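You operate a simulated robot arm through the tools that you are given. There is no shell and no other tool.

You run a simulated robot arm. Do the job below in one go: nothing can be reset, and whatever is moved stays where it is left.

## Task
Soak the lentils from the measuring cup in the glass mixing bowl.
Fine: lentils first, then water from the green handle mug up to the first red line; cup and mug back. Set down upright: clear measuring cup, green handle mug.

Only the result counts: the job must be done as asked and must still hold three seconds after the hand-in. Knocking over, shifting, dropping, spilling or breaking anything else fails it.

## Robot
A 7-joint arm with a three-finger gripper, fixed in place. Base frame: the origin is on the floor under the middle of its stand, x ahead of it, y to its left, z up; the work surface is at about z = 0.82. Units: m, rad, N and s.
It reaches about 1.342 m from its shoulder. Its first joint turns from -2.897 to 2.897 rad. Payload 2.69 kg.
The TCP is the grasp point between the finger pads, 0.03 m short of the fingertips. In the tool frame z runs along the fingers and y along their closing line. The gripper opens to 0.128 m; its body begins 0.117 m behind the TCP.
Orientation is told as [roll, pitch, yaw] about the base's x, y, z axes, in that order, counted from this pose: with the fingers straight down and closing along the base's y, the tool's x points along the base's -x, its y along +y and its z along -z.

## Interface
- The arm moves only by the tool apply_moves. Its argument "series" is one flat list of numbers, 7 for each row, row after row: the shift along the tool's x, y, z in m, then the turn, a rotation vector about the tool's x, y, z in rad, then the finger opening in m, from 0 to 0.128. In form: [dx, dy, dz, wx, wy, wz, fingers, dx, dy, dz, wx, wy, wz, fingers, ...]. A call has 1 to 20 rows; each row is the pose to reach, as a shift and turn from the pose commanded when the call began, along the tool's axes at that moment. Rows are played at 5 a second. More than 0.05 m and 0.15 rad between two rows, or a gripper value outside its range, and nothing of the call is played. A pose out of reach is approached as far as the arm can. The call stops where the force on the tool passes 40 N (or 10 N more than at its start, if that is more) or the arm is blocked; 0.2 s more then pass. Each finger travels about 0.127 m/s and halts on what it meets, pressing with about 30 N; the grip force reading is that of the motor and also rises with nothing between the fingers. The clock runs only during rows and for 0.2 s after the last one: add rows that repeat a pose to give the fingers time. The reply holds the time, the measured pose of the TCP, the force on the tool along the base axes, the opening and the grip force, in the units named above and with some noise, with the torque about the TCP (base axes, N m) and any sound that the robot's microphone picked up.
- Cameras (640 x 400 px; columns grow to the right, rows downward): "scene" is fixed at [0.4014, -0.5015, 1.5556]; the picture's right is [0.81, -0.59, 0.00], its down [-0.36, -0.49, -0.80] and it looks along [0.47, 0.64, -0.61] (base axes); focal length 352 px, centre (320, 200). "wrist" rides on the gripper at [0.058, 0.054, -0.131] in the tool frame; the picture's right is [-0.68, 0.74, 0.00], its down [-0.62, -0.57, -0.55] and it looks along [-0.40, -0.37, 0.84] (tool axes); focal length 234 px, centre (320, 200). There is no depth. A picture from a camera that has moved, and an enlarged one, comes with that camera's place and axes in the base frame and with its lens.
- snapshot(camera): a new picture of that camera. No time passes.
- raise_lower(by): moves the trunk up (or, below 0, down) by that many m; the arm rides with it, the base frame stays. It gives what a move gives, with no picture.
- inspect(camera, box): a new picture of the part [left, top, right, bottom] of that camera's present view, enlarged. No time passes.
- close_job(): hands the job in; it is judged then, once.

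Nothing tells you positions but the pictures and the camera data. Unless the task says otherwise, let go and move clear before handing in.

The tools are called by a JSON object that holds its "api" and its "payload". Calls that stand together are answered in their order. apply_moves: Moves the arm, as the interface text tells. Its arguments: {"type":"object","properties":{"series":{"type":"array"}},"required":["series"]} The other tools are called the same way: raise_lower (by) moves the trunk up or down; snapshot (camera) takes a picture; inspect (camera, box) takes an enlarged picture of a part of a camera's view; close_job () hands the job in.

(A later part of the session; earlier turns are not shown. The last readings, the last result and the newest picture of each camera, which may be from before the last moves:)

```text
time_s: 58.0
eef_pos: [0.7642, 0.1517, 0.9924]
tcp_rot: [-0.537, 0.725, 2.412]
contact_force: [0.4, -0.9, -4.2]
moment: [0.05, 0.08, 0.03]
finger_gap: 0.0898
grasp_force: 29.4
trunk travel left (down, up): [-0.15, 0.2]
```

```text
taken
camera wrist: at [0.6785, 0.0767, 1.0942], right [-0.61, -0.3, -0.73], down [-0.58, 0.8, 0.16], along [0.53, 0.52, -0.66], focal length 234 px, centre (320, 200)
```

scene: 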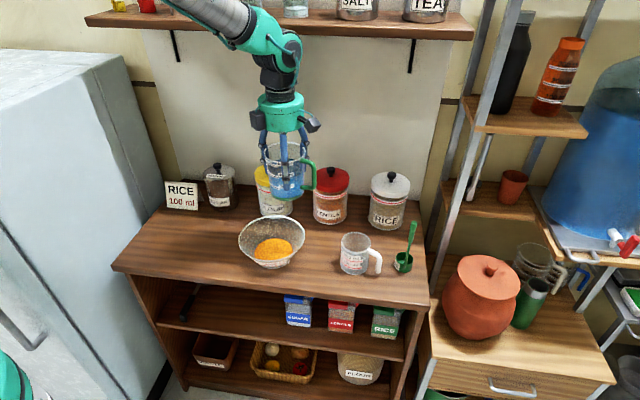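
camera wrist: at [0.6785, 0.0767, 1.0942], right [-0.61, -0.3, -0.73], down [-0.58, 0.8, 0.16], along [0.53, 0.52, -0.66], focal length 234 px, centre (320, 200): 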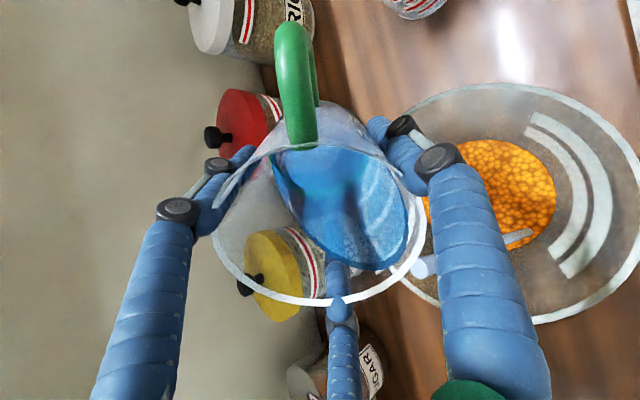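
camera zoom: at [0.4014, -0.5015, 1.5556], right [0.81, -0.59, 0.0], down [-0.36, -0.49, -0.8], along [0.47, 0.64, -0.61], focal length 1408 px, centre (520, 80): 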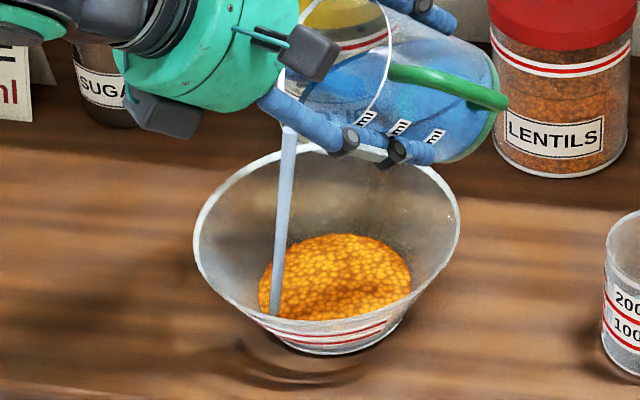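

The stream lands well inside the bowl. I'll let it settle, then continue a few more degrees.

{"api": "apply_moves", "payload": {"series": [0, 0, 0, 0, 0, 0, 0.085, 0, 0, 0, 0, 0, 0, 0.085, 0, 0, 0, 0, 0, 0, 0.085, -0.0012, 0.0007, 0.0006, 0.0131, 0.0227, 0, 0.085, -0.0012, 0.0007, 0.0006, 0.0131, 0.0227, 0, 0.085, -0.0012, 0.0007, 0.0006, 0.0131, 0.0227, 0, 0.085, -0.0024, 0.0014, 0.0012, 0.0262, 0.0453, 0, 0.085, -0.0024, 0.0014, 0.0012, 0.0262, 0.0453, 0, 0.085, -0.0024, 0.0014, 0.0012, 0.0262, 0.0453, 0, 0.085, -0.0024, 0.0014, 0.0012, 0.0262, 0.0453, 0, 0.085, -0.0024, 0.0014, 0.0012, 0.0262, 0.0453, 0, 0.085]}}

{"api": "inspect", "payload": {"camera": "scene", "box": [220, 180, 320, 280]}}

{"api": "inspect", "payload": {"camera": "scene", "box": [245, 240, 300, 275]}}

{"api": "snapshot", "payload": {"camera": "wrist"}}

```text
time_s: 60.4
eef_pos: [0.7632, 0.1516, 0.9878]
tcp_rot: [-0.585, 0.765, 2.376]
contact_force: [-0.2, -0.1, -3.7]
moment: [-0.01, 0.06, 0.0]
finger_gap: 0.0897
grasp_force: 29.8
trunk travel left (down, up): [-0.15, 0.2]
```

```text
4.00 times, centred on (270, 230) of scene
camera zoom: at [0.4014, -0.5015, 1.5556], right [0.81, -0.59, 0.0], down [-0.36, -0.49, -0.8], along [0.47, 0.64, -0.61], focal length 1408 px, centre (520, 80)
```

zoom: 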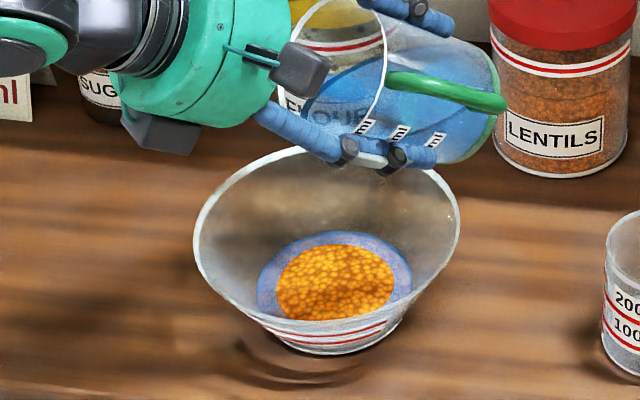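

```text
11.43 times, centred on (272, 258) of scene
camera zoom: at [0.4014, -0.5015, 1.5556], right [0.81, -0.59, 0.0], down [-0.36, -0.49, -0.8], along [0.47, 0.64, -0.61], focal length 4023 px, centre (863, -457)
```

zoom: 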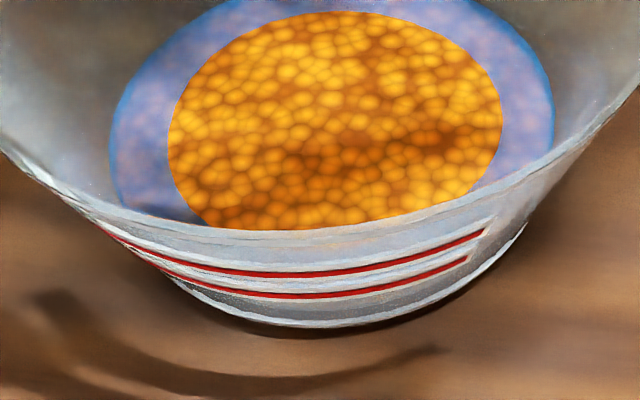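

```text
taken
camera wrist: at [0.6724, 0.0762, 1.0863], right [-0.57, -0.3, -0.76], down [-0.59, 0.8, 0.13], along [0.57, 0.52, -0.63], focal length 234 px, centre (320, 200)
```

wrist: 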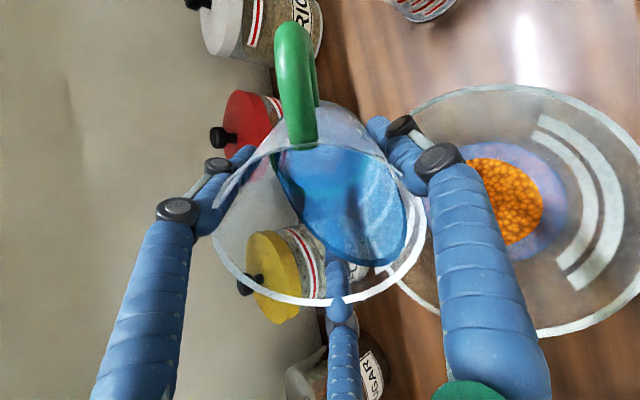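

{"api": "inspect", "payload": {"camera": "wrist", "box": [440, 80, 640, 300]}}

{"api": "inspect", "payload": {"camera": "wrist", "box": [530, 100, 640, 290]}}

```text
1.82 times, centred on (540, 190) of wrist
camera zoom: at [0.6724, 0.0762, 1.0863], right [-0.57, -0.3, -0.76], down [-0.59, 0.8, 0.13], along [0.57, 0.52, -0.63], focal length 426 px, centre (-80, 218)
```

zoom: 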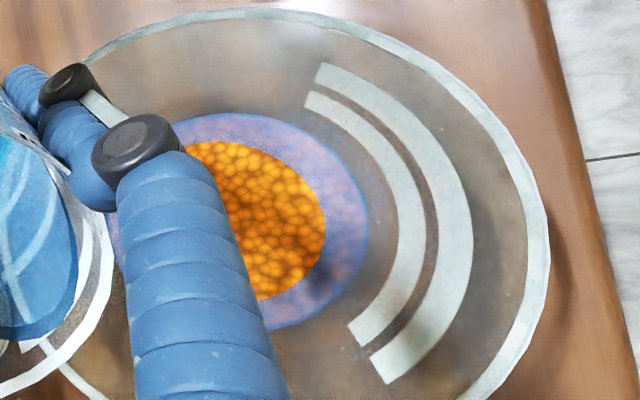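

```text
2.11 times, centred on (585, 195) of wrist
camera zoom: at [0.6724, 0.0762, 1.0863], right [-0.57, -0.3, -0.76], down [-0.59, 0.8, 0.13], along [0.57, 0.52, -0.63], focal length 493 px, centre (-238, 210)
```

zoom: 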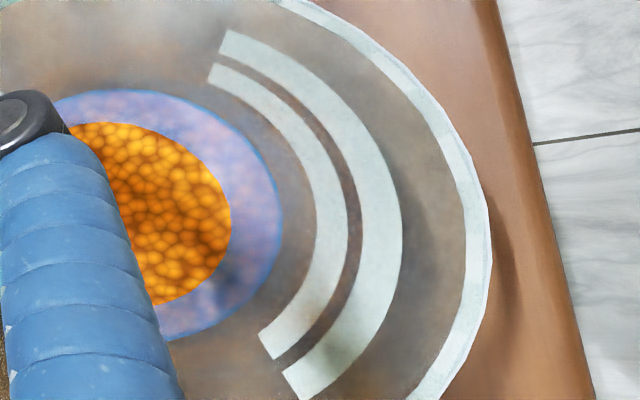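

{"api": "inspect", "payload": {"camera": "scene", "box": [252, 257, 282, 272]}}

{"api": "inspect", "payload": {"camera": "scene", "box": [275, 254, 295, 268]}}

```text
16.00 times, centred on (267, 264) of scene
camera zoom: at [0.4014, -0.5015, 1.5556], right [0.81, -0.59, 0.0], down [-0.36, -0.49, -0.8], along [0.47, 0.64, -0.61], focal length 5633 px, centre (1168, -832)
```

zoom: 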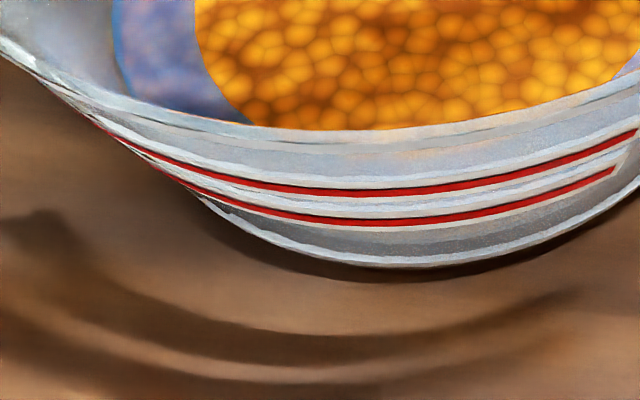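

```text
16.00 times, centred on (285, 261) of scene
camera zoom: at [0.4014, -0.5015, 1.5556], right [0.81, -0.59, 0.0], down [-0.36, -0.49, -0.8], along [0.47, 0.64, -0.61], focal length 5633 px, centre (880, -776)
```

zoom: 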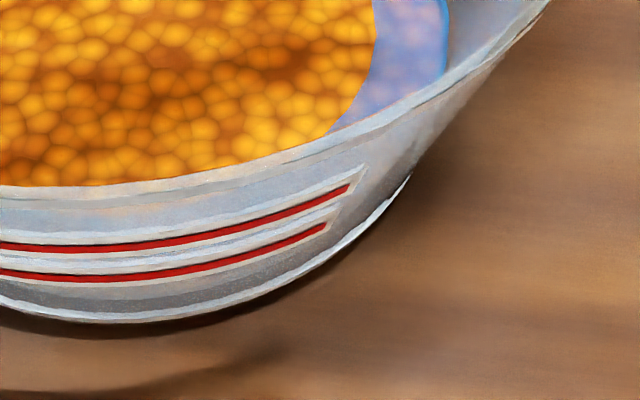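

Water now shows around the lentil mound. From the strip geometry I estimate the first red line is about 12–14 mm above the present level, so I'll keep metering in small steps.

{"api": "apply_moves", "payload": {"series": [-0.0009, 0.0005, 0.0001, 0.0131, 0.0227, 0, 0.085, -0.0009, 0.0005, 0.0001, 0.0131, 0.0227, 0, 0.085, -0.0017, 0.001, 0.0003, 0.0262, 0.0453, 0, 0.085, -0.0017, 0.001, 0.0003, 0.0262, 0.0453, 0, 0.085, -0.0017, 0.001, 0.0003, 0.0262, 0.0453, 0, 0.085, -0.0017, 0.001, 0.0003, 0.0262, 0.0453, 0, 0.085, -0.0017, 0.001, 0.0003, 0.0262, 0.0453, 0, 0.085, -0.0017, 0.001, 0.0003, 0.0262, 0.0453, 0, 0.085]}}

{"api": "inspect", "payload": {"camera": "scene", "box": [220, 180, 320, 280]}}

{"api": "inspect", "payload": {"camera": "wrist", "box": [440, 80, 640, 300]}}

```text
time_s: 62.2
eef_pos: [0.7622, 0.1514, 0.9865]
tcp_rot: [-0.637, 0.8, 2.34]
contact_force: [0.5, -0.5, -4.0]
moment: [0.06, 0.05, 0.02]
finger_gap: 0.0896
grasp_force: 29.2
trunk travel left (down, up): [-0.15, 0.2]
```

```text
4.00 times, centred on (270, 230) of scene
camera zoom: at [0.4014, -0.5015, 1.5556], right [0.81, -0.59, 0.0], down [-0.36, -0.49, -0.8], along [0.47, 0.64, -0.61], focal length 1408 px, centre (520, 80)
```

zoom: 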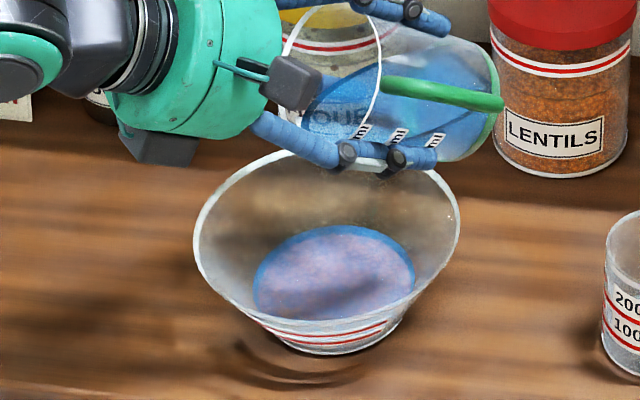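

```text
1.82 times, centred on (540, 190) of wrist
camera zoom: at [0.6664, 0.0768, 1.0801], right [-0.53, -0.3, -0.79], down [-0.59, 0.8, 0.1], along [0.6, 0.52, -0.6], focal length 426 px, centre (-80, 218)
```

zoom: 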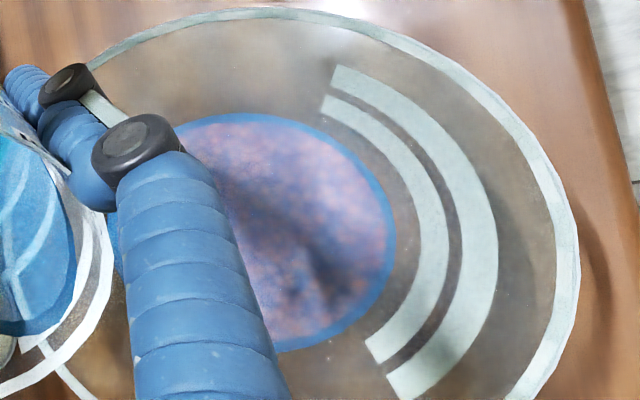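

{"api": "apply_moves", "payload": {"series": [-0.0003, 0.0002, -0.0005, 0.0131, 0.0227, 0, 0.085, -0.0003, 0.0002, -0.0005, 0.0131, 0.0227, 0, 0.085, -0.0006, 0.0003, -0.001, 0.0262, 0.0453, 0, 0.085, -0.0006, 0.0003, -0.001, 0.0262, 0.0453, 0, 0.085, -0.0006, 0.0003, -0.001, 0.0262, 0.0453, 0, 0.085, -0.0006, 0.0003, -0.001, 0.0262, 0.0453, 0, 0.085, -0.0006, 0.0003, -0.001, 0.0262, 0.0453, 0, 0.085, -0.0006, 0.0003, -0.001, 0.0262, 0.0453, 0, 0.085]}}

{"api": "inspect", "payload": {"camera": "scene", "box": [220, 180, 320, 280]}}

{"api": "inspect", "payload": {"camera": "wrist", "box": [440, 80, 640, 300]}}

{"api": "inspect", "payload": {"camera": "scene", "box": [245, 235, 300, 272]}}

```text
time_s: 64.0
eef_pos: [0.7604, 0.1524, 0.9865]
tcp_rot: [-0.692, 0.835, 2.299]
contact_force: [0.0, 0.3, -3.5]
moment: [0.01, 0.04, -0.01]
finger_gap: 0.0894
grasp_force: 30.0
trunk travel left (down, up): [-0.15, 0.2]
```

```text
4.00 times, centred on (270, 230) of scene
camera zoom: at [0.4014, -0.5015, 1.5556], right [0.81, -0.59, 0.0], down [-0.36, -0.49, -0.8], along [0.47, 0.64, -0.61], focal length 1408 px, centre (520, 80)
```

zoom: 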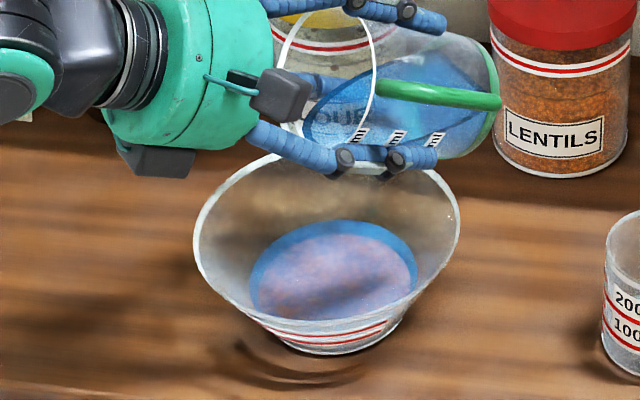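

```text
1.82 times, centred on (540, 190) of wrist
camera zoom: at [0.6602, 0.0768, 1.0753], right [-0.49, -0.3, -0.82], down [-0.6, 0.8, 0.07], along [0.63, 0.52, -0.57], focal length 426 px, centre (-80, 218)
```

zoom: 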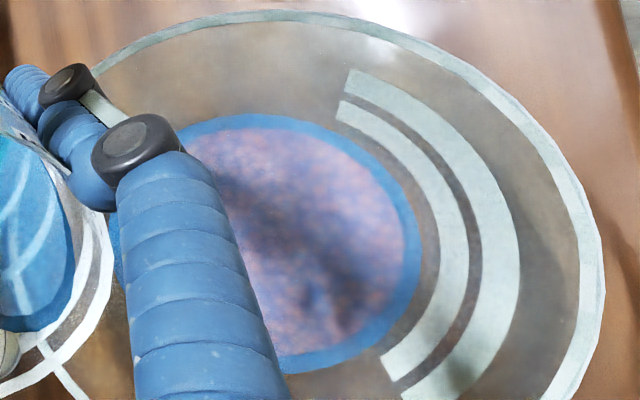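

```text
10.81 times, centred on (272, 254) of scene
camera zoom: at [0.4014, -0.5015, 1.5556], right [0.81, -0.59, 0.0], down [-0.36, -0.49, -0.8], along [0.47, 0.64, -0.61], focal length 3806 px, centre (834, -378)
```

zoom: 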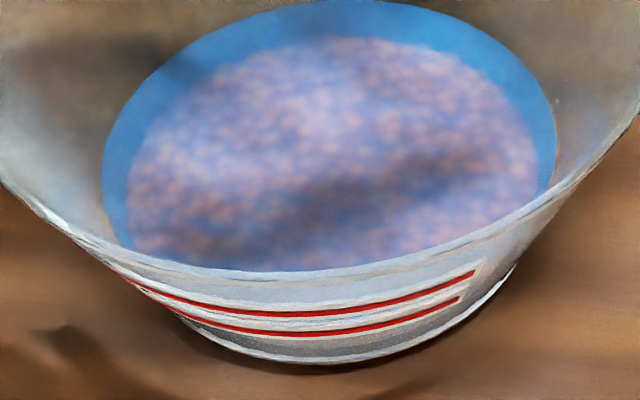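

{"api": "inspect", "payload": {"camera": "wrist", "box": [550, 130, 630, 250]}}

{"api": "inspect", "payload": {"camera": "scene", "box": [246, 228, 298, 252]}}

```text
3.33 times, centred on (590, 190) of wrist
camera zoom: at [0.6602, 0.0768, 1.0753], right [-0.49, -0.3, -0.82], down [-0.6, 0.8, 0.07], along [0.63, 0.52, -0.57], focal length 781 px, centre (-580, 233)
```

zoom: 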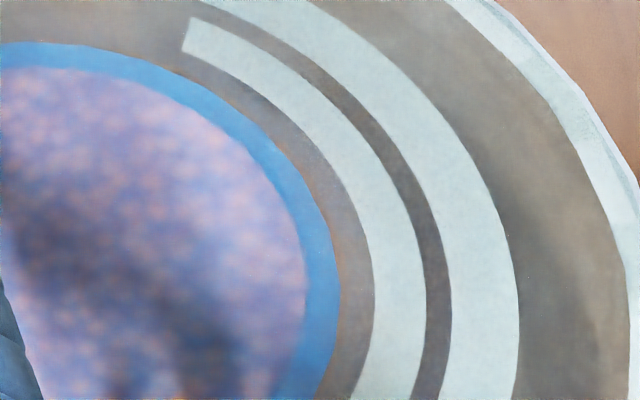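

```text
12.31 times, centred on (272, 240) of scene
camera zoom: at [0.4014, -0.5015, 1.5556], right [0.81, -0.59, 0.0], down [-0.36, -0.49, -0.8], along [0.47, 0.64, -0.61], focal length 4333 px, centre (911, -292)
```

zoom: 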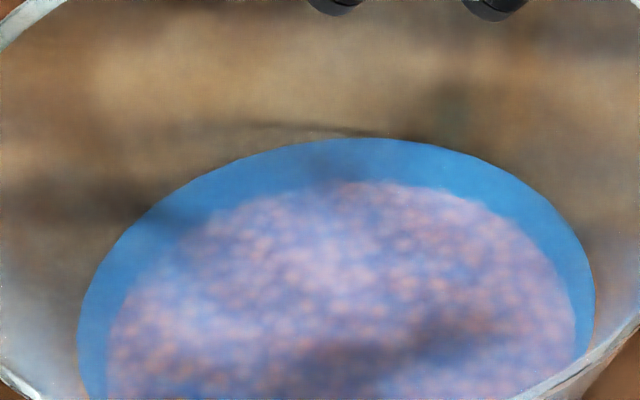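

{"api": "apply_moves", "payload": {"series": [0.0001, 0, -0.0008, 0.0131, 0.0227, 0, 0.085, 0.0001, 0, -0.0008, 0.0131, 0.0227, 0, 0.085, 0.0002, -0.0001, -0.0014, 0.0218, 0.0378, 0, 0.085, 0.0002, -0.0001, -0.0014, 0.0218, 0.0378, 0, 0.085, 0.0002, -0.0001, -0.0014, 0.0218, 0.0378, 0, 0.085, 0.0002, -0.0001, -0.0014, 0.0218, 0.0378, 0, 0.085, 0.0002, -0.0001, -0.0014, 0.0218, 0.0378, 0, 0.085, 0.0002, -0.0001, -0.0014, 0.0218, 0.0378, 0, 0.085]}}

{"api": "inspect", "payload": {"camera": "wrist", "box": [550, 130, 630, 250]}}

{"api": "inspect", "payload": {"camera": "scene", "box": [246, 228, 298, 252]}}

{"api": "inspect", "payload": {"camera": "scene", "box": [220, 180, 320, 280]}}

```text
time_s: 65.8
eef_pos: [0.7598, 0.1522, 0.9871]
tcp_rot: [-0.744, 0.866, 2.263]
contact_force: [0.2, 0.4, -1.9]
moment: [0.04, 0.06, -0.01]
finger_gap: 0.0897
grasp_force: 29.9
trunk travel left (down, up): [-0.15, 0.2]
```

```text
3.33 times, centred on (590, 190) of wrist
camera zoom: at [0.655, 0.0765, 1.0718], right [-0.46, -0.3, -0.84], down [-0.6, 0.8, 0.04], along [0.66, 0.52, -0.54], focal length 781 px, centre (-580, 233)
```

zoom: 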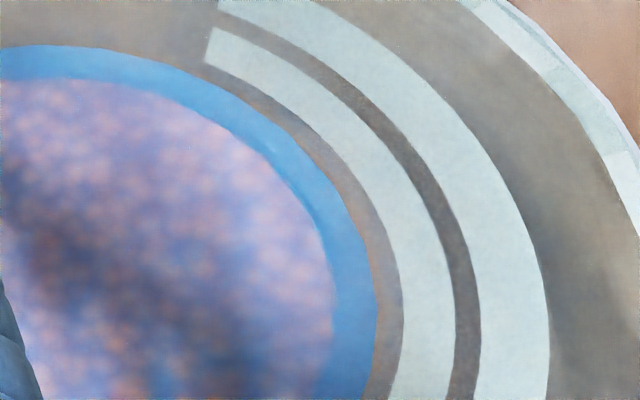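

```text
12.31 times, centred on (272, 240) of scene
camera zoom: at [0.4014, -0.5015, 1.5556], right [0.81, -0.59, 0.0], down [-0.36, -0.49, -0.8], along [0.47, 0.64, -0.61], focal length 4333 px, centre (911, -292)
```

zoom: 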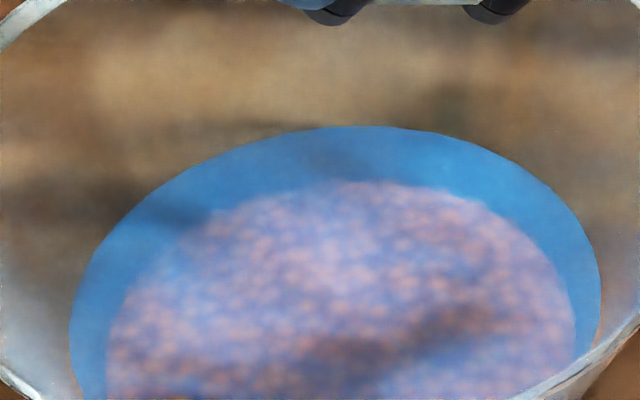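

```text
4.00 times, centred on (270, 230) of scene
camera zoom: at [0.4014, -0.5015, 1.5556], right [0.81, -0.59, 0.0], down [-0.36, -0.49, -0.8], along [0.47, 0.64, -0.61], focal length 1408 px, centre (520, 80)
```

zoom: 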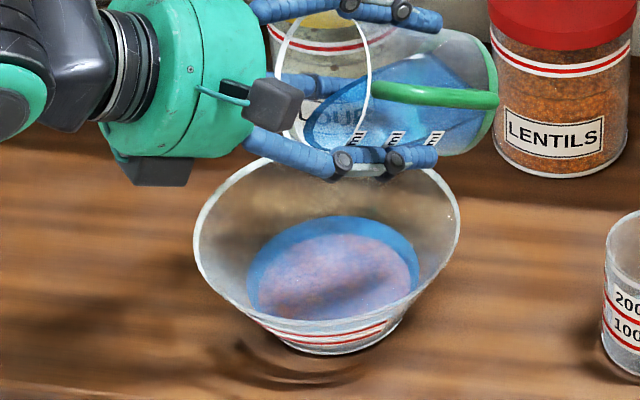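

The level is now close to the first line from above, but judging it exactly needs a side view, which needs an empty hand. I'll bring the mug upright over the bowl and return it.

{"api": "apply_moves", "payload": {"series": [0.008, -0.0046, -0.0043, -0.0537, -0.093, 0, 0.085, 0.0159, -0.0092, -0.0086, -0.1073, -0.1859, 0, 0.085, 0.0239, -0.0138, -0.0128, -0.161, -0.2789, 0, 0.085, 0.0318, -0.0184, -0.0171, -0.2147, -0.3718, 0, 0.085, 0.0398, -0.023, -0.0214, -0.2684, -0.4648, 0, 0.085, 0.0477, -0.0275, -0.0257, -0.322, -0.5578, 0, 0.085, 0.0557, -0.0321, -0.03, -0.3757, -0.6507, 0, 0.085, 0.0636, -0.0367, -0.0342, -0.4294, -0.7437, 0, 0.085, 0.0716, -0.0413, -0.0385, -0.483, -0.8366, 0, 0.085, 0.0795, -0.0459, -0.0428, -0.5367, -0.9296, 0, 0.085, 0.0795, -0.0459, -0.0428, -0.5367, -0.9296, 0, 0.085]}}

{"api": "snapshot", "payload": {"camera": "wrist"}}

{"api": "snapshot", "payload": {"camera": "scene"}}

```text
time_s: 68.2
eef_pos: [0.7673, 0.1509, 1.0885]
tcp_rot: [0.001, -0.001, 2.616]
contact_force: [1.5, 0.1, -2.6]
moment: [0.01, 0.07, 0.02]
finger_gap: 0.0902
grasp_force: 29.6
out of reach, approached as far as the arm can: row 6
trunk travel left (down, up): [-0.15, 0.2]
```

```text
taken
camera wrist: at [0.7902, 0.0769, 1.2194], right [-0.95, -0.3, 0.0], down [-0.25, 0.8, 0.55], along [-0.17, 0.52, -0.84], focal length 234 px, centre (320, 200)
```

wrist: 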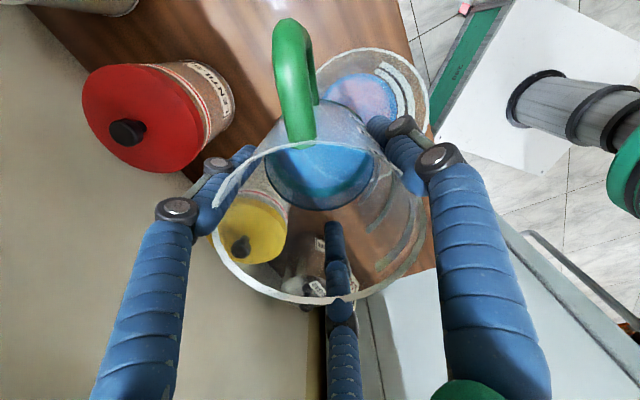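

```text
taken
```

scene: 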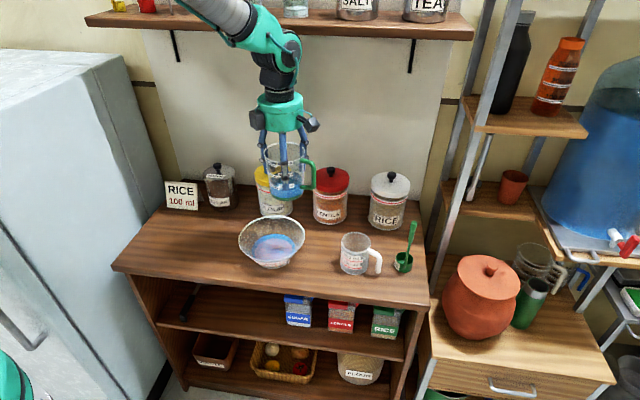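

{"api": "inspect", "payload": {"camera": "wrist", "box": [310, 40, 440, 140]}}

{"api": "inspect", "payload": {"camera": "scene", "box": [235, 210, 310, 275]}}

```text
4.00 times, centred on (375, 90) of wrist
camera zoom: at [0.7902, 0.0769, 1.2194], right [-0.95, -0.3, 0.0], down [-0.25, 0.8, 0.55], along [-0.17, 0.52, -0.84], focal length 937 px, centre (100, 640)
```

zoom: 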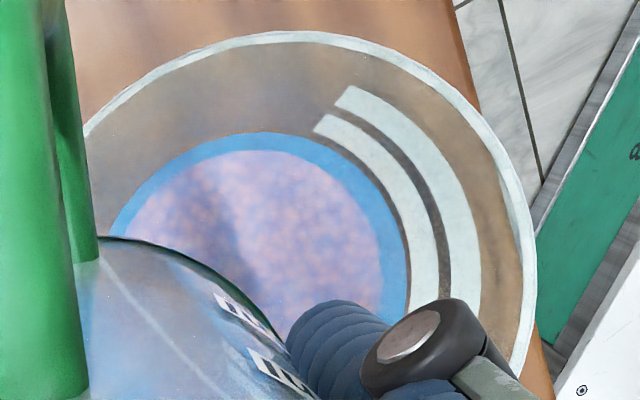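

```text
6.15 times, centred on (272, 242) of scene
camera zoom: at [0.4014, -0.5015, 1.5556], right [0.81, -0.59, 0.0], down [-0.36, -0.49, -0.8], along [0.47, 0.64, -0.61], focal length 2166 px, centre (612, -62)
```

zoom: 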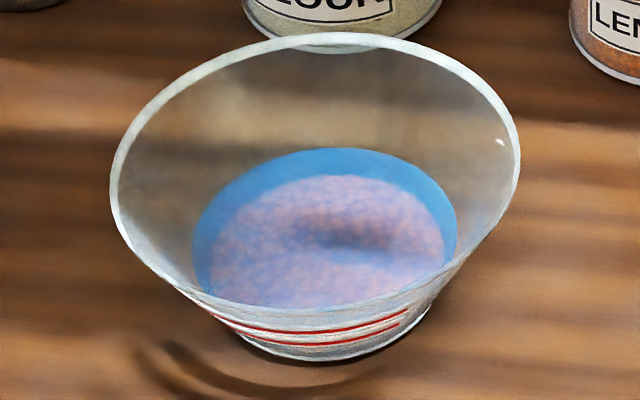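

The mug is upright again. I'll carry it back to its original spot, compensating for the small turn it took when I gripped it.

{"api": "apply_moves", "payload": {"series": [-0.01, -0.001, 0, 0, 0, 0.033, 0.085, -0.0301, -0.0029, 0, 0, 0, 0.099, 0.085, -0.0568, -0.0055, 0, 0, 0, 0.1869, 0.085, -0.0869, -0.0085, 0, 0, 0, 0.2859, 0.085, -0.1169, -0.0114, 0, 0, 0, 0.3849, 0.085, -0.147, -0.0143, 0, 0, 0, 0.4838, 0.085, -0.1771, -0.0173, 0, 0, 0, 0.5828, 0.085, -0.2071, -0.0202, 0, 0, 0, 0.6818, 0.085, -0.2372, -0.0231, 0, 0, 0, 0.7807, 0.085, -0.2673, -0.0261, 0, 0, 0, 0.8797, 0.085, -0.294, -0.0287, 0, 0, 0, 0.9676, 0.085, -0.3174, -0.031, 0, 0, 0, 1.0446, 0.085, -0.3341, -0.0326, 0, 0, 0, 1.0996, 0.085, -0.3341, -0.0326, 0, 0, 0, 1.0996, 0.085]}}

{"api": "snapshot", "payload": {"camera": "wrist"}}

{"api": "snapshot", "payload": {"camera": "scene"}}

```text
time_s: 71.2
eef_pos: [0.4916, 0.3467, 1.0891]
tcp_rot: [-0.002, 0.0, 1.518]
contact_force: [0.5, 0.6, -2.2]
moment: [-0.01, -0.02, -0.03]
finger_gap: 0.0902
grasp_force: 30.3
trunk travel left (down, up): [-0.15, 0.2]
```

```text
taken
camera wrist: at [0.4339, 0.2923, 1.2199], right [-0.7, 0.71, 0.0], down [0.6, 0.59, 0.55], along [0.39, 0.38, -0.84], focal length 234 px, centre (320, 200)
```

wrist: 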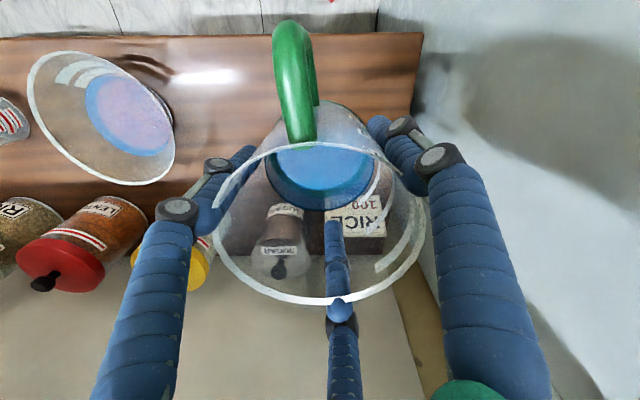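

```text
taken
```

scene: 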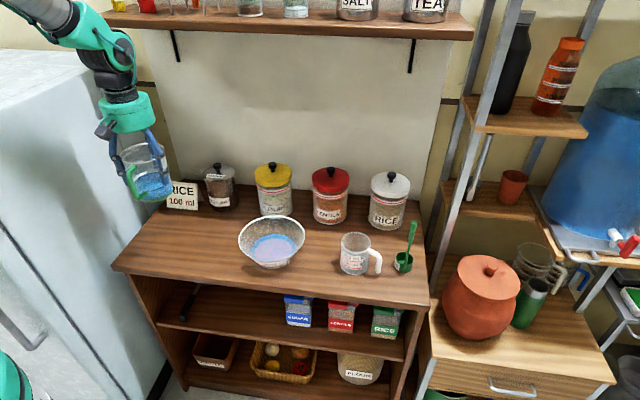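

{"api": "apply_moves", "payload": {"series": [0.0011, -0.0031, 0.02, 0, 0, 0, 0.085, 0.0011, -0.0031, 0.055, 0, 0, 0, 0.085, 0.0011, -0.0031, 0.09, 0, 0, 0, 0.085, 0.0011, -0.0031, 0.125, 0, 0, 0, 0.085, 0.0011, -0.0031, 0.155, 0, 0, 0, 0.085, 0.0011, -0.0031, 0.175, 0, 0, 0, 0.085, 0.0011, -0.0031, 0.187, 0, 0, 0, 0.085, 0.0011, -0.0031, 0.187, 0, 0, 0, 0.085]}}

{"api": "inspect", "payload": {"camera": "scene", "box": [90, 120, 230, 280]}}

```text
time_s: 73.0
eef_pos: [0.4966, 0.3453, 0.9023]
tcp_rot: [0.001, -0.001, 1.518]
contact_force: [-0.5, 0.1, -2.2]
moment: [0.01, 0.0, 0.0]
finger_gap: 0.0898
grasp_force: 29.8
trunk travel left (down, up): [-0.15, 0.2]
```

```text
2.50 times, centred on (160, 200) of scene
camera zoom: at [0.4014, -0.5015, 1.5556], right [0.81, -0.59, 0.0], down [-0.36, -0.49, -0.8], along [0.47, 0.64, -0.61], focal length 880 px, centre (720, 200)
```

zoom: 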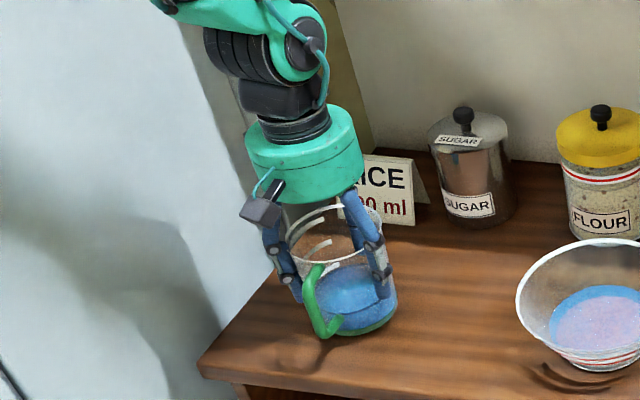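

{"api": "apply_moves", "payload": {"series": [0, 0, 0.005, 0, 0, 0, 0.085, 0, 0, 0.009, 0, 0, 0, 0.085, 0, 0, 0.011, 0, 0, 0, 0.085, 0, 0, 0.0115, 0, 0, 0, 0.085]}}

```text
time_s: 74.0
eef_pos: [0.4963, 0.3444, 0.8902]
tcp_rot: [0.0, 0.001, 1.52]
contact_force: [-0.5, 0.5, -2.6]
moment: [0.04, -0.02, -0.01]
finger_gap: 0.0901
grasp_force: 29.8
trunk travel left (down, up): [-0.15, 0.2]
```

{"api": "apply_moves", "payload": {"series": [0, 0, 0.001, 0, 0, 0, 0.085, 0, 0, 0.002, 0, 0, 0, 0.085, 0, 0, 0.002, 0, 0, 0, 0.085]}}

```text
time_s: 74.8
eef_pos: [0.4956, 0.3468, 0.8898]
tcp_rot: [-0.002, -0.003, 1.519]
contact_force: [-3.8, -1.8, 19.0]
moment: [-0.15, -0.27, -0.04]
finger_gap: 0.0897
grasp_force: 29.7
trunk travel left (down, up): [-0.15, 0.2]
```

The mug is firmly on the table. I'll ease off slightly and release it.

{"api": "apply_moves", "payload": {"series": [0, 0, -0.001, 0, 0, 0, 0.085, 0, 0, -0.001, 0, 0, 0, 0.09, 0, 0, -0.001, 0, 0, 0, 0.1, 0, 0, -0.001, 0, 0, 0, 0.115, 0, 0, -0.001, 0, 0, 0, 0.128, 0, 0, -0.001, 0, 0, 0, 0.128]}}

{"api": "snapshot", "payload": {"camera": "wrist"}}

{"api": "inspect", "payload": {"camera": "scene", "box": [90, 120, 230, 280]}}

```text
time_s: 76.2
eef_pos: [0.4969, 0.3454, 0.8889]
tcp_rot: [0.0, 0.0, 1.52]
contact_force: [0.4, 0.1, 0.1]
moment: [-0.04, 0.01, -0.03]
finger_gap: 0.1282
grasp_force: 0.0
trunk travel left (down, up): [-0.15, 0.2]
```

```text
taken
camera wrist: at [0.4387, 0.2905, 1.0206], right [-0.7, 0.71, 0.0], down [0.6, 0.59, 0.55], along [0.39, 0.38, -0.84], focal length 234 px, centre (320, 200)
```

wrist: 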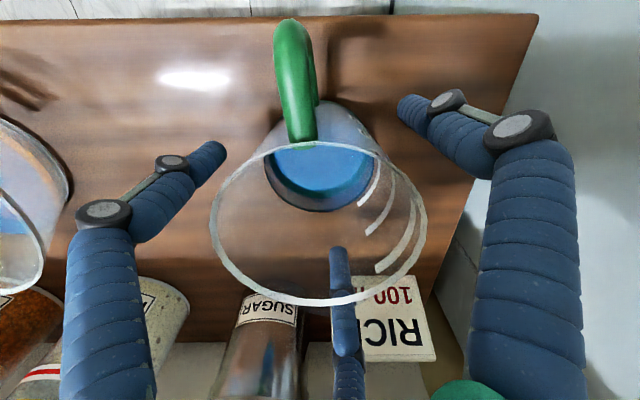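

```text
2.50 times, centred on (160, 200) of scene
camera zoom: at [0.4014, -0.5015, 1.5556], right [0.81, -0.59, 0.0], down [-0.36, -0.49, -0.8], along [0.47, 0.64, -0.61], focal length 880 px, centre (720, 200)
```

zoom: 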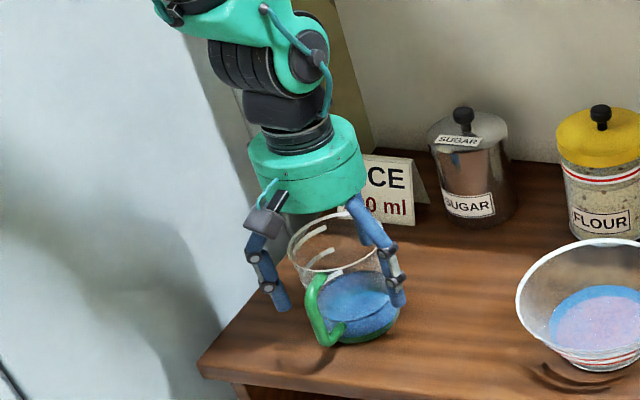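

The mug stands upright in its place. I'll rise and bring the wrist camera round to the bowl's labelled front side, off the counter, for a low side view of the water line.

{"api": "apply_moves", "payload": {"series": [0, 0, -0.0385, 0, 0, 0, 0.128, 0, 0, -0.077, 0, 0, 0, 0.128, 0, 0, -0.1155, 0, 0, 0, 0.128, 0, 0, -0.154, 0, 0, 0, 0.128, 0, 0, -0.1925, 0, 0, 0, 0.128, 0, 0, -0.231, 0, 0, 0, 0.128, 0.0393, -0.0109, -0.231, 0, 0, 0, 0.128, 0.0786, -0.0218, -0.231, 0, 0, 0, 0.128, 0.1179, -0.0326, -0.231, 0, 0, 0, 0.128, 0.1572, -0.0435, -0.231, 0, 0, 0, 0.128, 0.1965, -0.0544, -0.231, 0, 0, 0, 0.128, 0.2358, -0.0653, -0.231, 0, 0, 0, 0.128, 0.2751, -0.0761, -0.231, 0, 0, 0, 0.128, 0.3144, -0.087, -0.231, 0, 0, 0, 0.128]}}

{"api": "snapshot", "payload": {"camera": "scene"}}

{"api": "snapshot", "payload": {"camera": "wrist"}}

```text
time_s: 79.2
eef_pos: [0.5655, 0.0269, 1.1222]
tcp_rot: [0.001, 0.0, 1.518]
contact_force: [-0.6, 0.7, 0.4]
moment: [-0.04, -0.03, -0.01]
finger_gap: 0.1282
grasp_force: 0.1
trunk travel left (down, up): [-0.15, 0.2]
```

```text
taken
```

scene: 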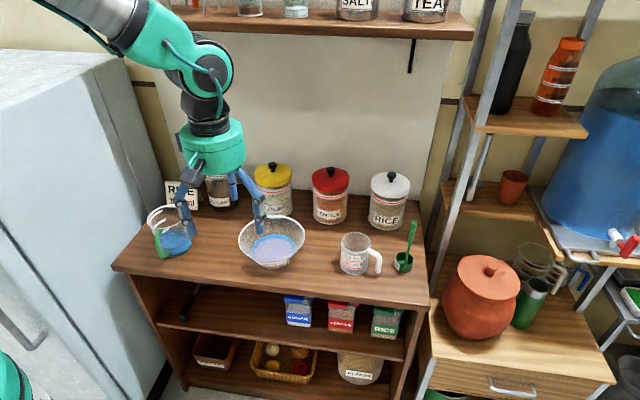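

```text
taken
camera wrist: at [0.5079, -0.0274, 1.2529], right [-0.7, 0.71, 0.0], down [0.6, 0.59, 0.55], along [0.39, 0.38, -0.84], focal length 234 px, centre (320, 200)
```

wrist: 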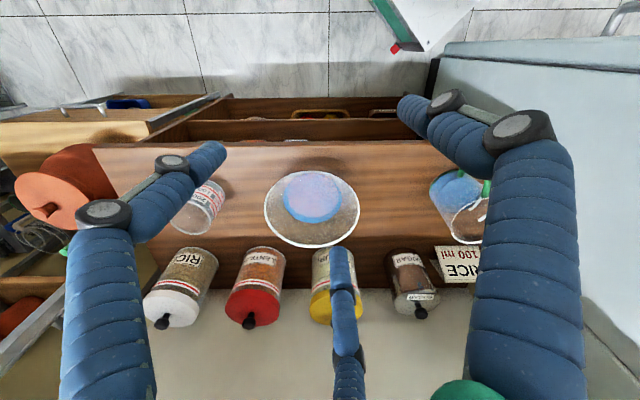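

{"api": "apply_moves", "payload": {"series": [0, 0, 0, 0.08, -0.0865, 0, 0.128, 0, 0, 0, 0.16, -0.173, 0, 0.128, 0, 0, 0.02, 0.24, -0.2594, 0, 0.128, 0, 0, 0.05, 0.32, -0.3459, 0, 0.128, 0, 0, 0.08, 0.4, -0.4324, 0, 0.128, 0, 0, 0.11, 0.48, -0.5189, 0, 0.128, 0, 0, 0.14, 0.56, -0.6053, 0, 0.128, 0, 0, 0.16, 0.64, -0.6918, 0, 0.128, 0, 0, 0.16, 0.64, -0.6918, 0, 0.128]}}

{"api": "snapshot", "payload": {"camera": "scene"}}

{"api": "snapshot", "payload": {"camera": "wrist"}}

```text
time_s: 81.2
eef_pos: [0.5734, 0.0263, 0.9917]
tcp_rot: [-0.723, -0.638, 1.759]
contact_force: [0.4, -1.4, -0.1]
moment: [0.02, -0.01, 0.0]
finger_gap: 0.1281
grasp_force: 0.0
out of reach, approached as far as the arm can: row 8, 9
trunk travel left (down, up): [-0.15, 0.2]
```

```text
taken
```

scene: 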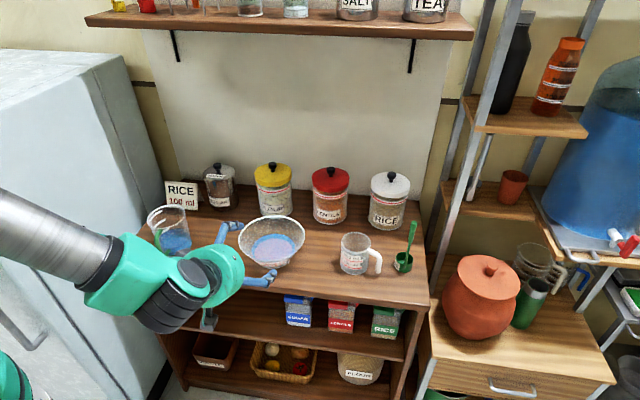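

```text
taken
camera wrist: at [0.4648, -0.0804, 1.008], right [-0.7, 0.72, 0.01], down [0.06, 0.04, 1.0], along [0.71, 0.7, -0.07], focal length 234 px, centre (320, 200)
```

wrist: 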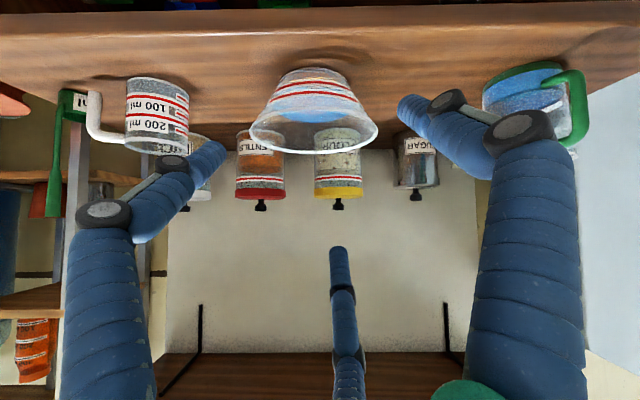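

{"api": "inspect", "payload": {"camera": "wrist", "box": [240, 55, 390, 165]}}

{"api": "inspect", "payload": {"camera": "wrist", "box": [260, 60, 370, 130]}}

```text
3.64 times, centred on (315, 110) of wrist
camera zoom: at [0.4648, -0.0804, 1.008], right [-0.7, 0.72, 0.01], down [0.06, 0.04, 1.0], along [0.71, 0.7, -0.07], focal length 852 px, centre (338, 527)
```

zoom: 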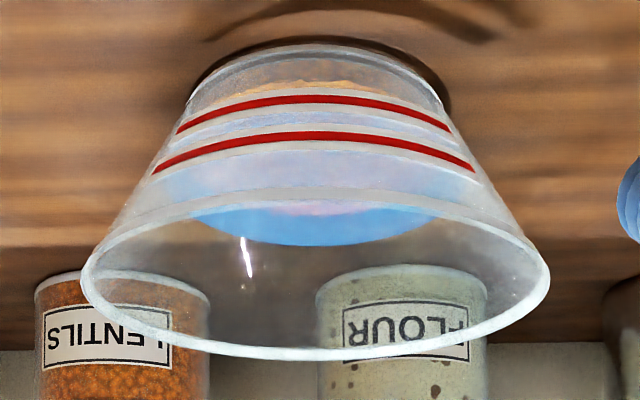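

```text
5.71 times, centred on (315, 95) of wrist
camera zoom: at [0.4648, -0.0804, 1.008], right [-0.7, 0.72, 0.01], down [0.06, 0.04, 1.0], along [0.71, 0.7, -0.07], focal length 1338 px, centre (349, 800)
```

zoom: 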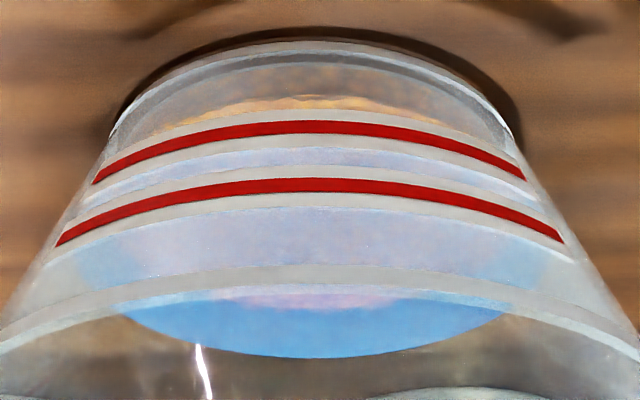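

This inverted side view shows both red lines clearly. I'm near the arm's reach limit, so I'll lower the trunk 0.10 m to bring the camera closer to the water level.

{"api": "raise_lower", "payload": {"by": -0.1}}

{"api": "snapshot", "payload": {"camera": "wrist"}}

{"api": "inspect", "payload": {"camera": "wrist", "box": [240, 80, 390, 190]}}

{"api": "snapshot", "payload": {"camera": "scene"}}

```text
time_s: 82.5
eef_pos: [0.5739, 0.0265, 0.892]
tcp_rot: [-0.723, -0.636, 1.759]
contact_force: [-0.1, 0.2, -0.8]
moment: [-0.03, 0.01, 0.0]
finger_gap: 0.128
grasp_force: 0.0
trunk travel left (down, up): [-0.05, 0.3]
```

```text
taken
camera wrist: at [0.4648, -0.0803, 0.9083], right [-0.7, 0.72, 0.01], down [0.06, 0.04, 1.0], along [0.71, 0.7, -0.07], focal length 234 px, centre (320, 200)
```

wrist: 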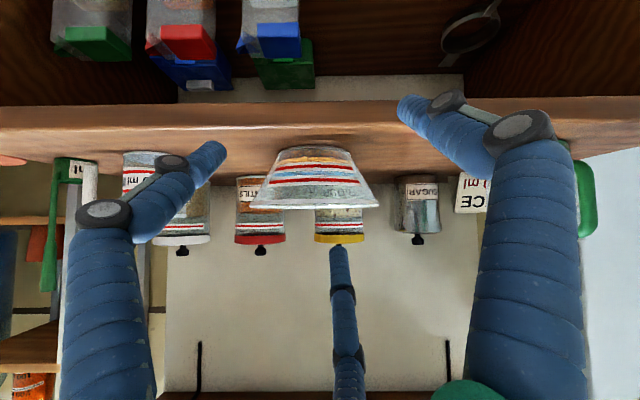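

```text
3.64 times, centred on (315, 135) of wrist
camera zoom: at [0.4648, -0.0803, 0.9083], right [-0.7, 0.72, 0.01], down [0.06, 0.04, 1.0], along [0.71, 0.7, -0.07], focal length 852 px, centre (338, 436)
```

zoom: 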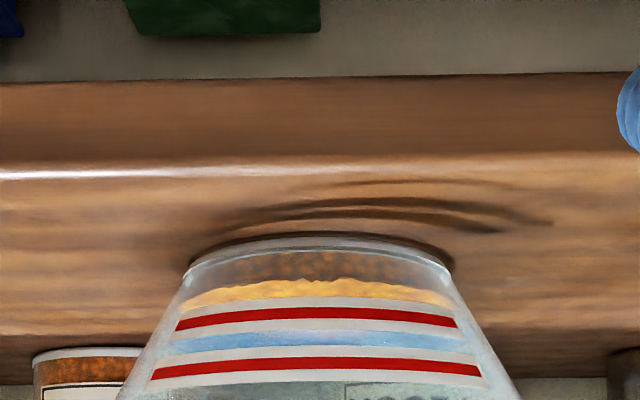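

```text
taken
```

scene: 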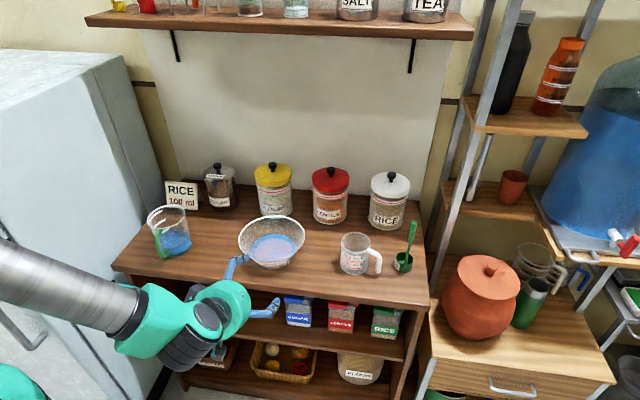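

{"api": "inspect", "payload": {"camera": "wrist", "box": [260, 142, 370, 212]}}

{"api": "inspect", "payload": {"camera": "wrist", "box": [285, 145, 345, 190]}}

```text
5.71 times, centred on (315, 177) of wrist
camera zoom: at [0.4648, -0.0803, 0.9083], right [-0.7, 0.72, 0.01], down [0.06, 0.04, 1.0], along [0.71, 0.7, -0.07], focal length 1338 px, centre (349, 331)
```

zoom: 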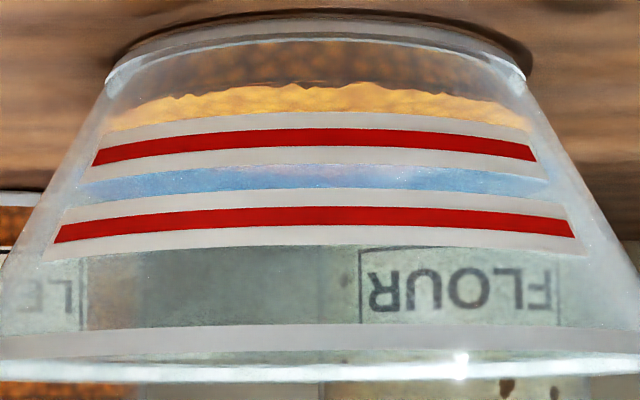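

```text
8.89 times, centred on (315, 168) of wrist
camera zoom: at [0.4648, -0.0803, 0.9083], right [-0.7, 0.72, 0.01], down [0.06, 0.04, 1.0], along [0.71, 0.7, -0.07], focal length 2082 px, centre (364, 489)
```

zoom: 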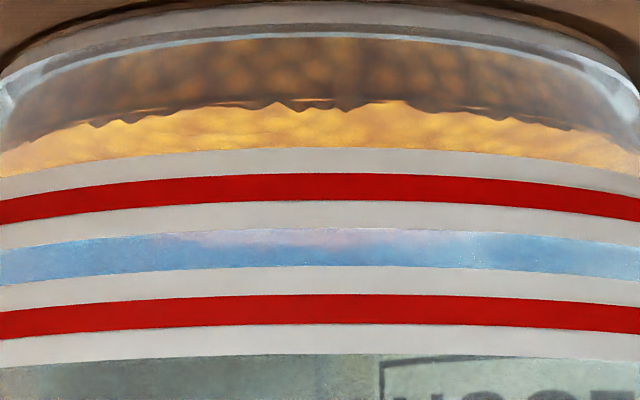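

The red line sits in the middle of each strip, and some water surface shows between the two strips. I'll lower the last 0.05 m for a nearly edge-on view.

{"api": "raise_lower", "payload": {"by": -0.05}}

{"api": "snapshot", "payload": {"camera": "wrist"}}

{"api": "inspect", "payload": {"camera": "wrist", "box": [285, 170, 345, 215]}}

{"api": "inspect", "payload": {"camera": "wrist", "box": [260, 165, 370, 235]}}

```text
time_s: 83.5
eef_pos: [0.5748, 0.0258, 0.8424]
tcp_rot: [-0.724, -0.637, 1.759]
contact_force: [0.5, 0.6, -0.7]
moment: [-0.02, -0.02, 0.04]
finger_gap: 0.1281
grasp_force: 0.0
trunk travel left (down, up): [0.0, 0.35]
```

```text
taken
camera wrist: at [0.4648, -0.0803, 0.8583], right [-0.7, 0.72, 0.01], down [0.06, 0.04, 1.0], along [0.71, 0.7, -0.07], focal length 234 px, centre (320, 200)
```

wrist: 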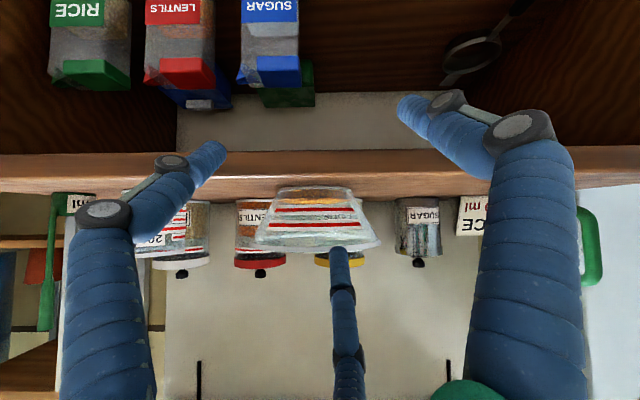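

```text
8.89 times, centred on (315, 192) of wrist
camera zoom: at [0.4648, -0.0803, 0.8583], right [-0.7, 0.72, 0.01], down [0.06, 0.04, 1.0], along [0.71, 0.7, -0.07], focal length 2082 px, centre (364, 267)
```

zoom: 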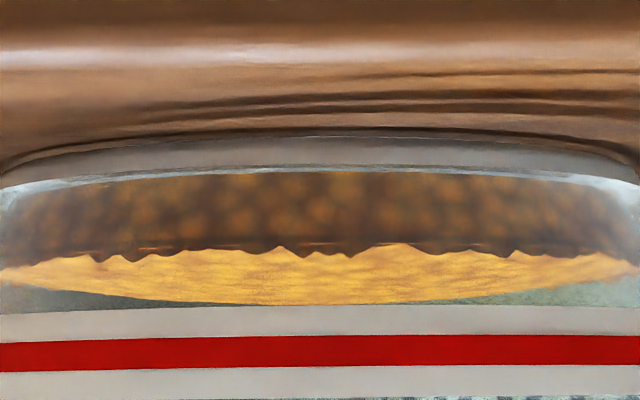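

```text
5.71 times, centred on (315, 200) of wrist
camera zoom: at [0.4648, -0.0803, 0.8583], right [-0.7, 0.72, 0.01], down [0.06, 0.04, 1.0], along [0.71, 0.7, -0.07], focal length 1338 px, centre (349, 200)
```

zoom: 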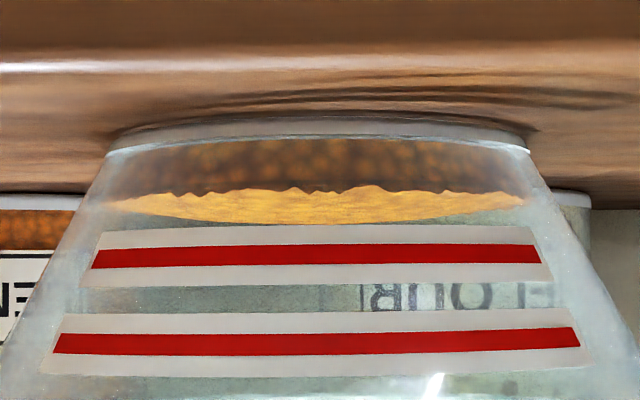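

{"api": "inspect", "payload": {"camera": "wrist", "box": [345, 185, 375, 225]}}

{"api": "inspect", "payload": {"camera": "wrist", "box": [255, 185, 290, 225]}}

{"api": "raise_lower", "payload": {"by": 0.05}}

{"api": "inspect", "payload": {"camera": "wrist", "box": [345, 150, 375, 190]}}

{"api": "inspect", "payload": {"camera": "wrist", "box": [258, 150, 292, 190]}}

```text
10.00 times, centred on (360, 205) of wrist
camera zoom: at [0.4648, -0.0803, 0.8583], right [-0.7, 0.72, 0.01], down [0.06, 0.04, 1.0], along [0.71, 0.7, -0.07], focal length 2342 px, centre (-80, 150)
```

zoom: 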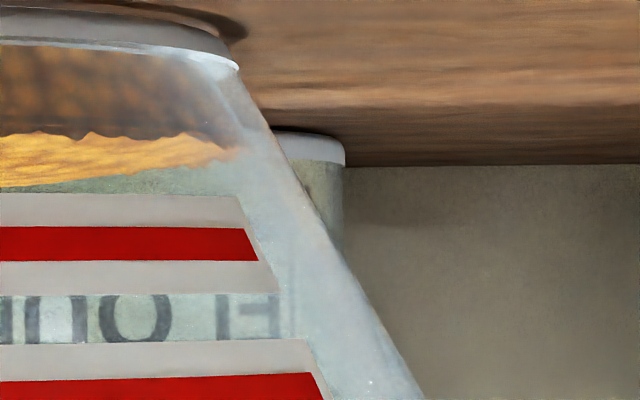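

```text
10.00 times, centred on (272, 205) of wrist
camera zoom: at [0.4648, -0.0803, 0.8583], right [-0.7, 0.72, 0.01], down [0.06, 0.04, 1.0], along [0.71, 0.7, -0.07], focal length 2342 px, centre (795, 150)
```

zoom: 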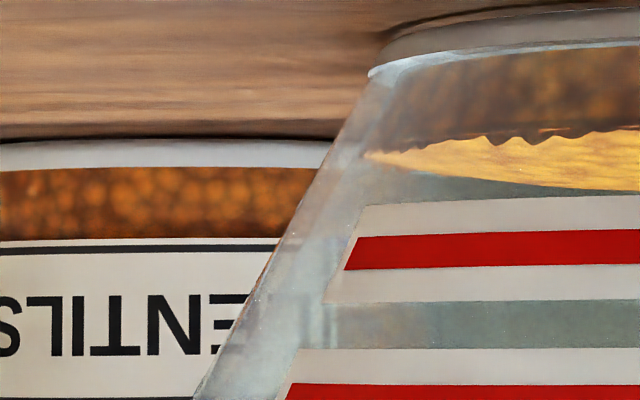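

```text
time_s: 84.4
eef_pos: [0.5747, 0.0253, 0.8926]
tcp_rot: [-0.72, -0.638, 1.758]
contact_force: [0.2, 0.1, -0.3]
moment: [-0.02, 0.01, 0.0]
finger_gap: 0.1281
grasp_force: 0.1
trunk travel left (down, up): [-0.05, 0.3]
```

```text
10.00 times, centred on (360, 170) of wrist
camera zoom: at [0.4646, -0.0803, 0.9078], right [-0.7, 0.72, 0.01], down [0.06, 0.04, 1.0], along [0.71, 0.7, -0.07], focal length 2342 px, centre (-80, 500)
```

zoom: 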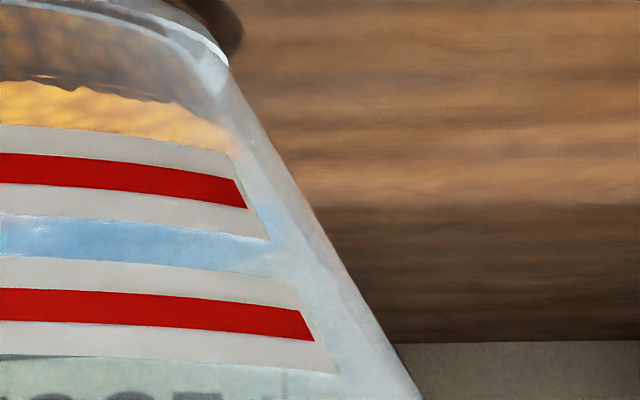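

```text
10.00 times, centred on (275, 170) of wrist
camera zoom: at [0.4646, -0.0803, 0.9078], right [-0.7, 0.72, 0.01], down [0.06, 0.04, 1.0], along [0.71, 0.7, -0.07], focal length 2342 px, centre (770, 500)
```

zoom: 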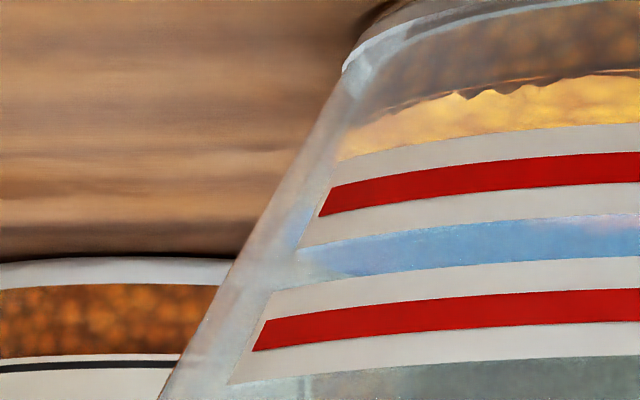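

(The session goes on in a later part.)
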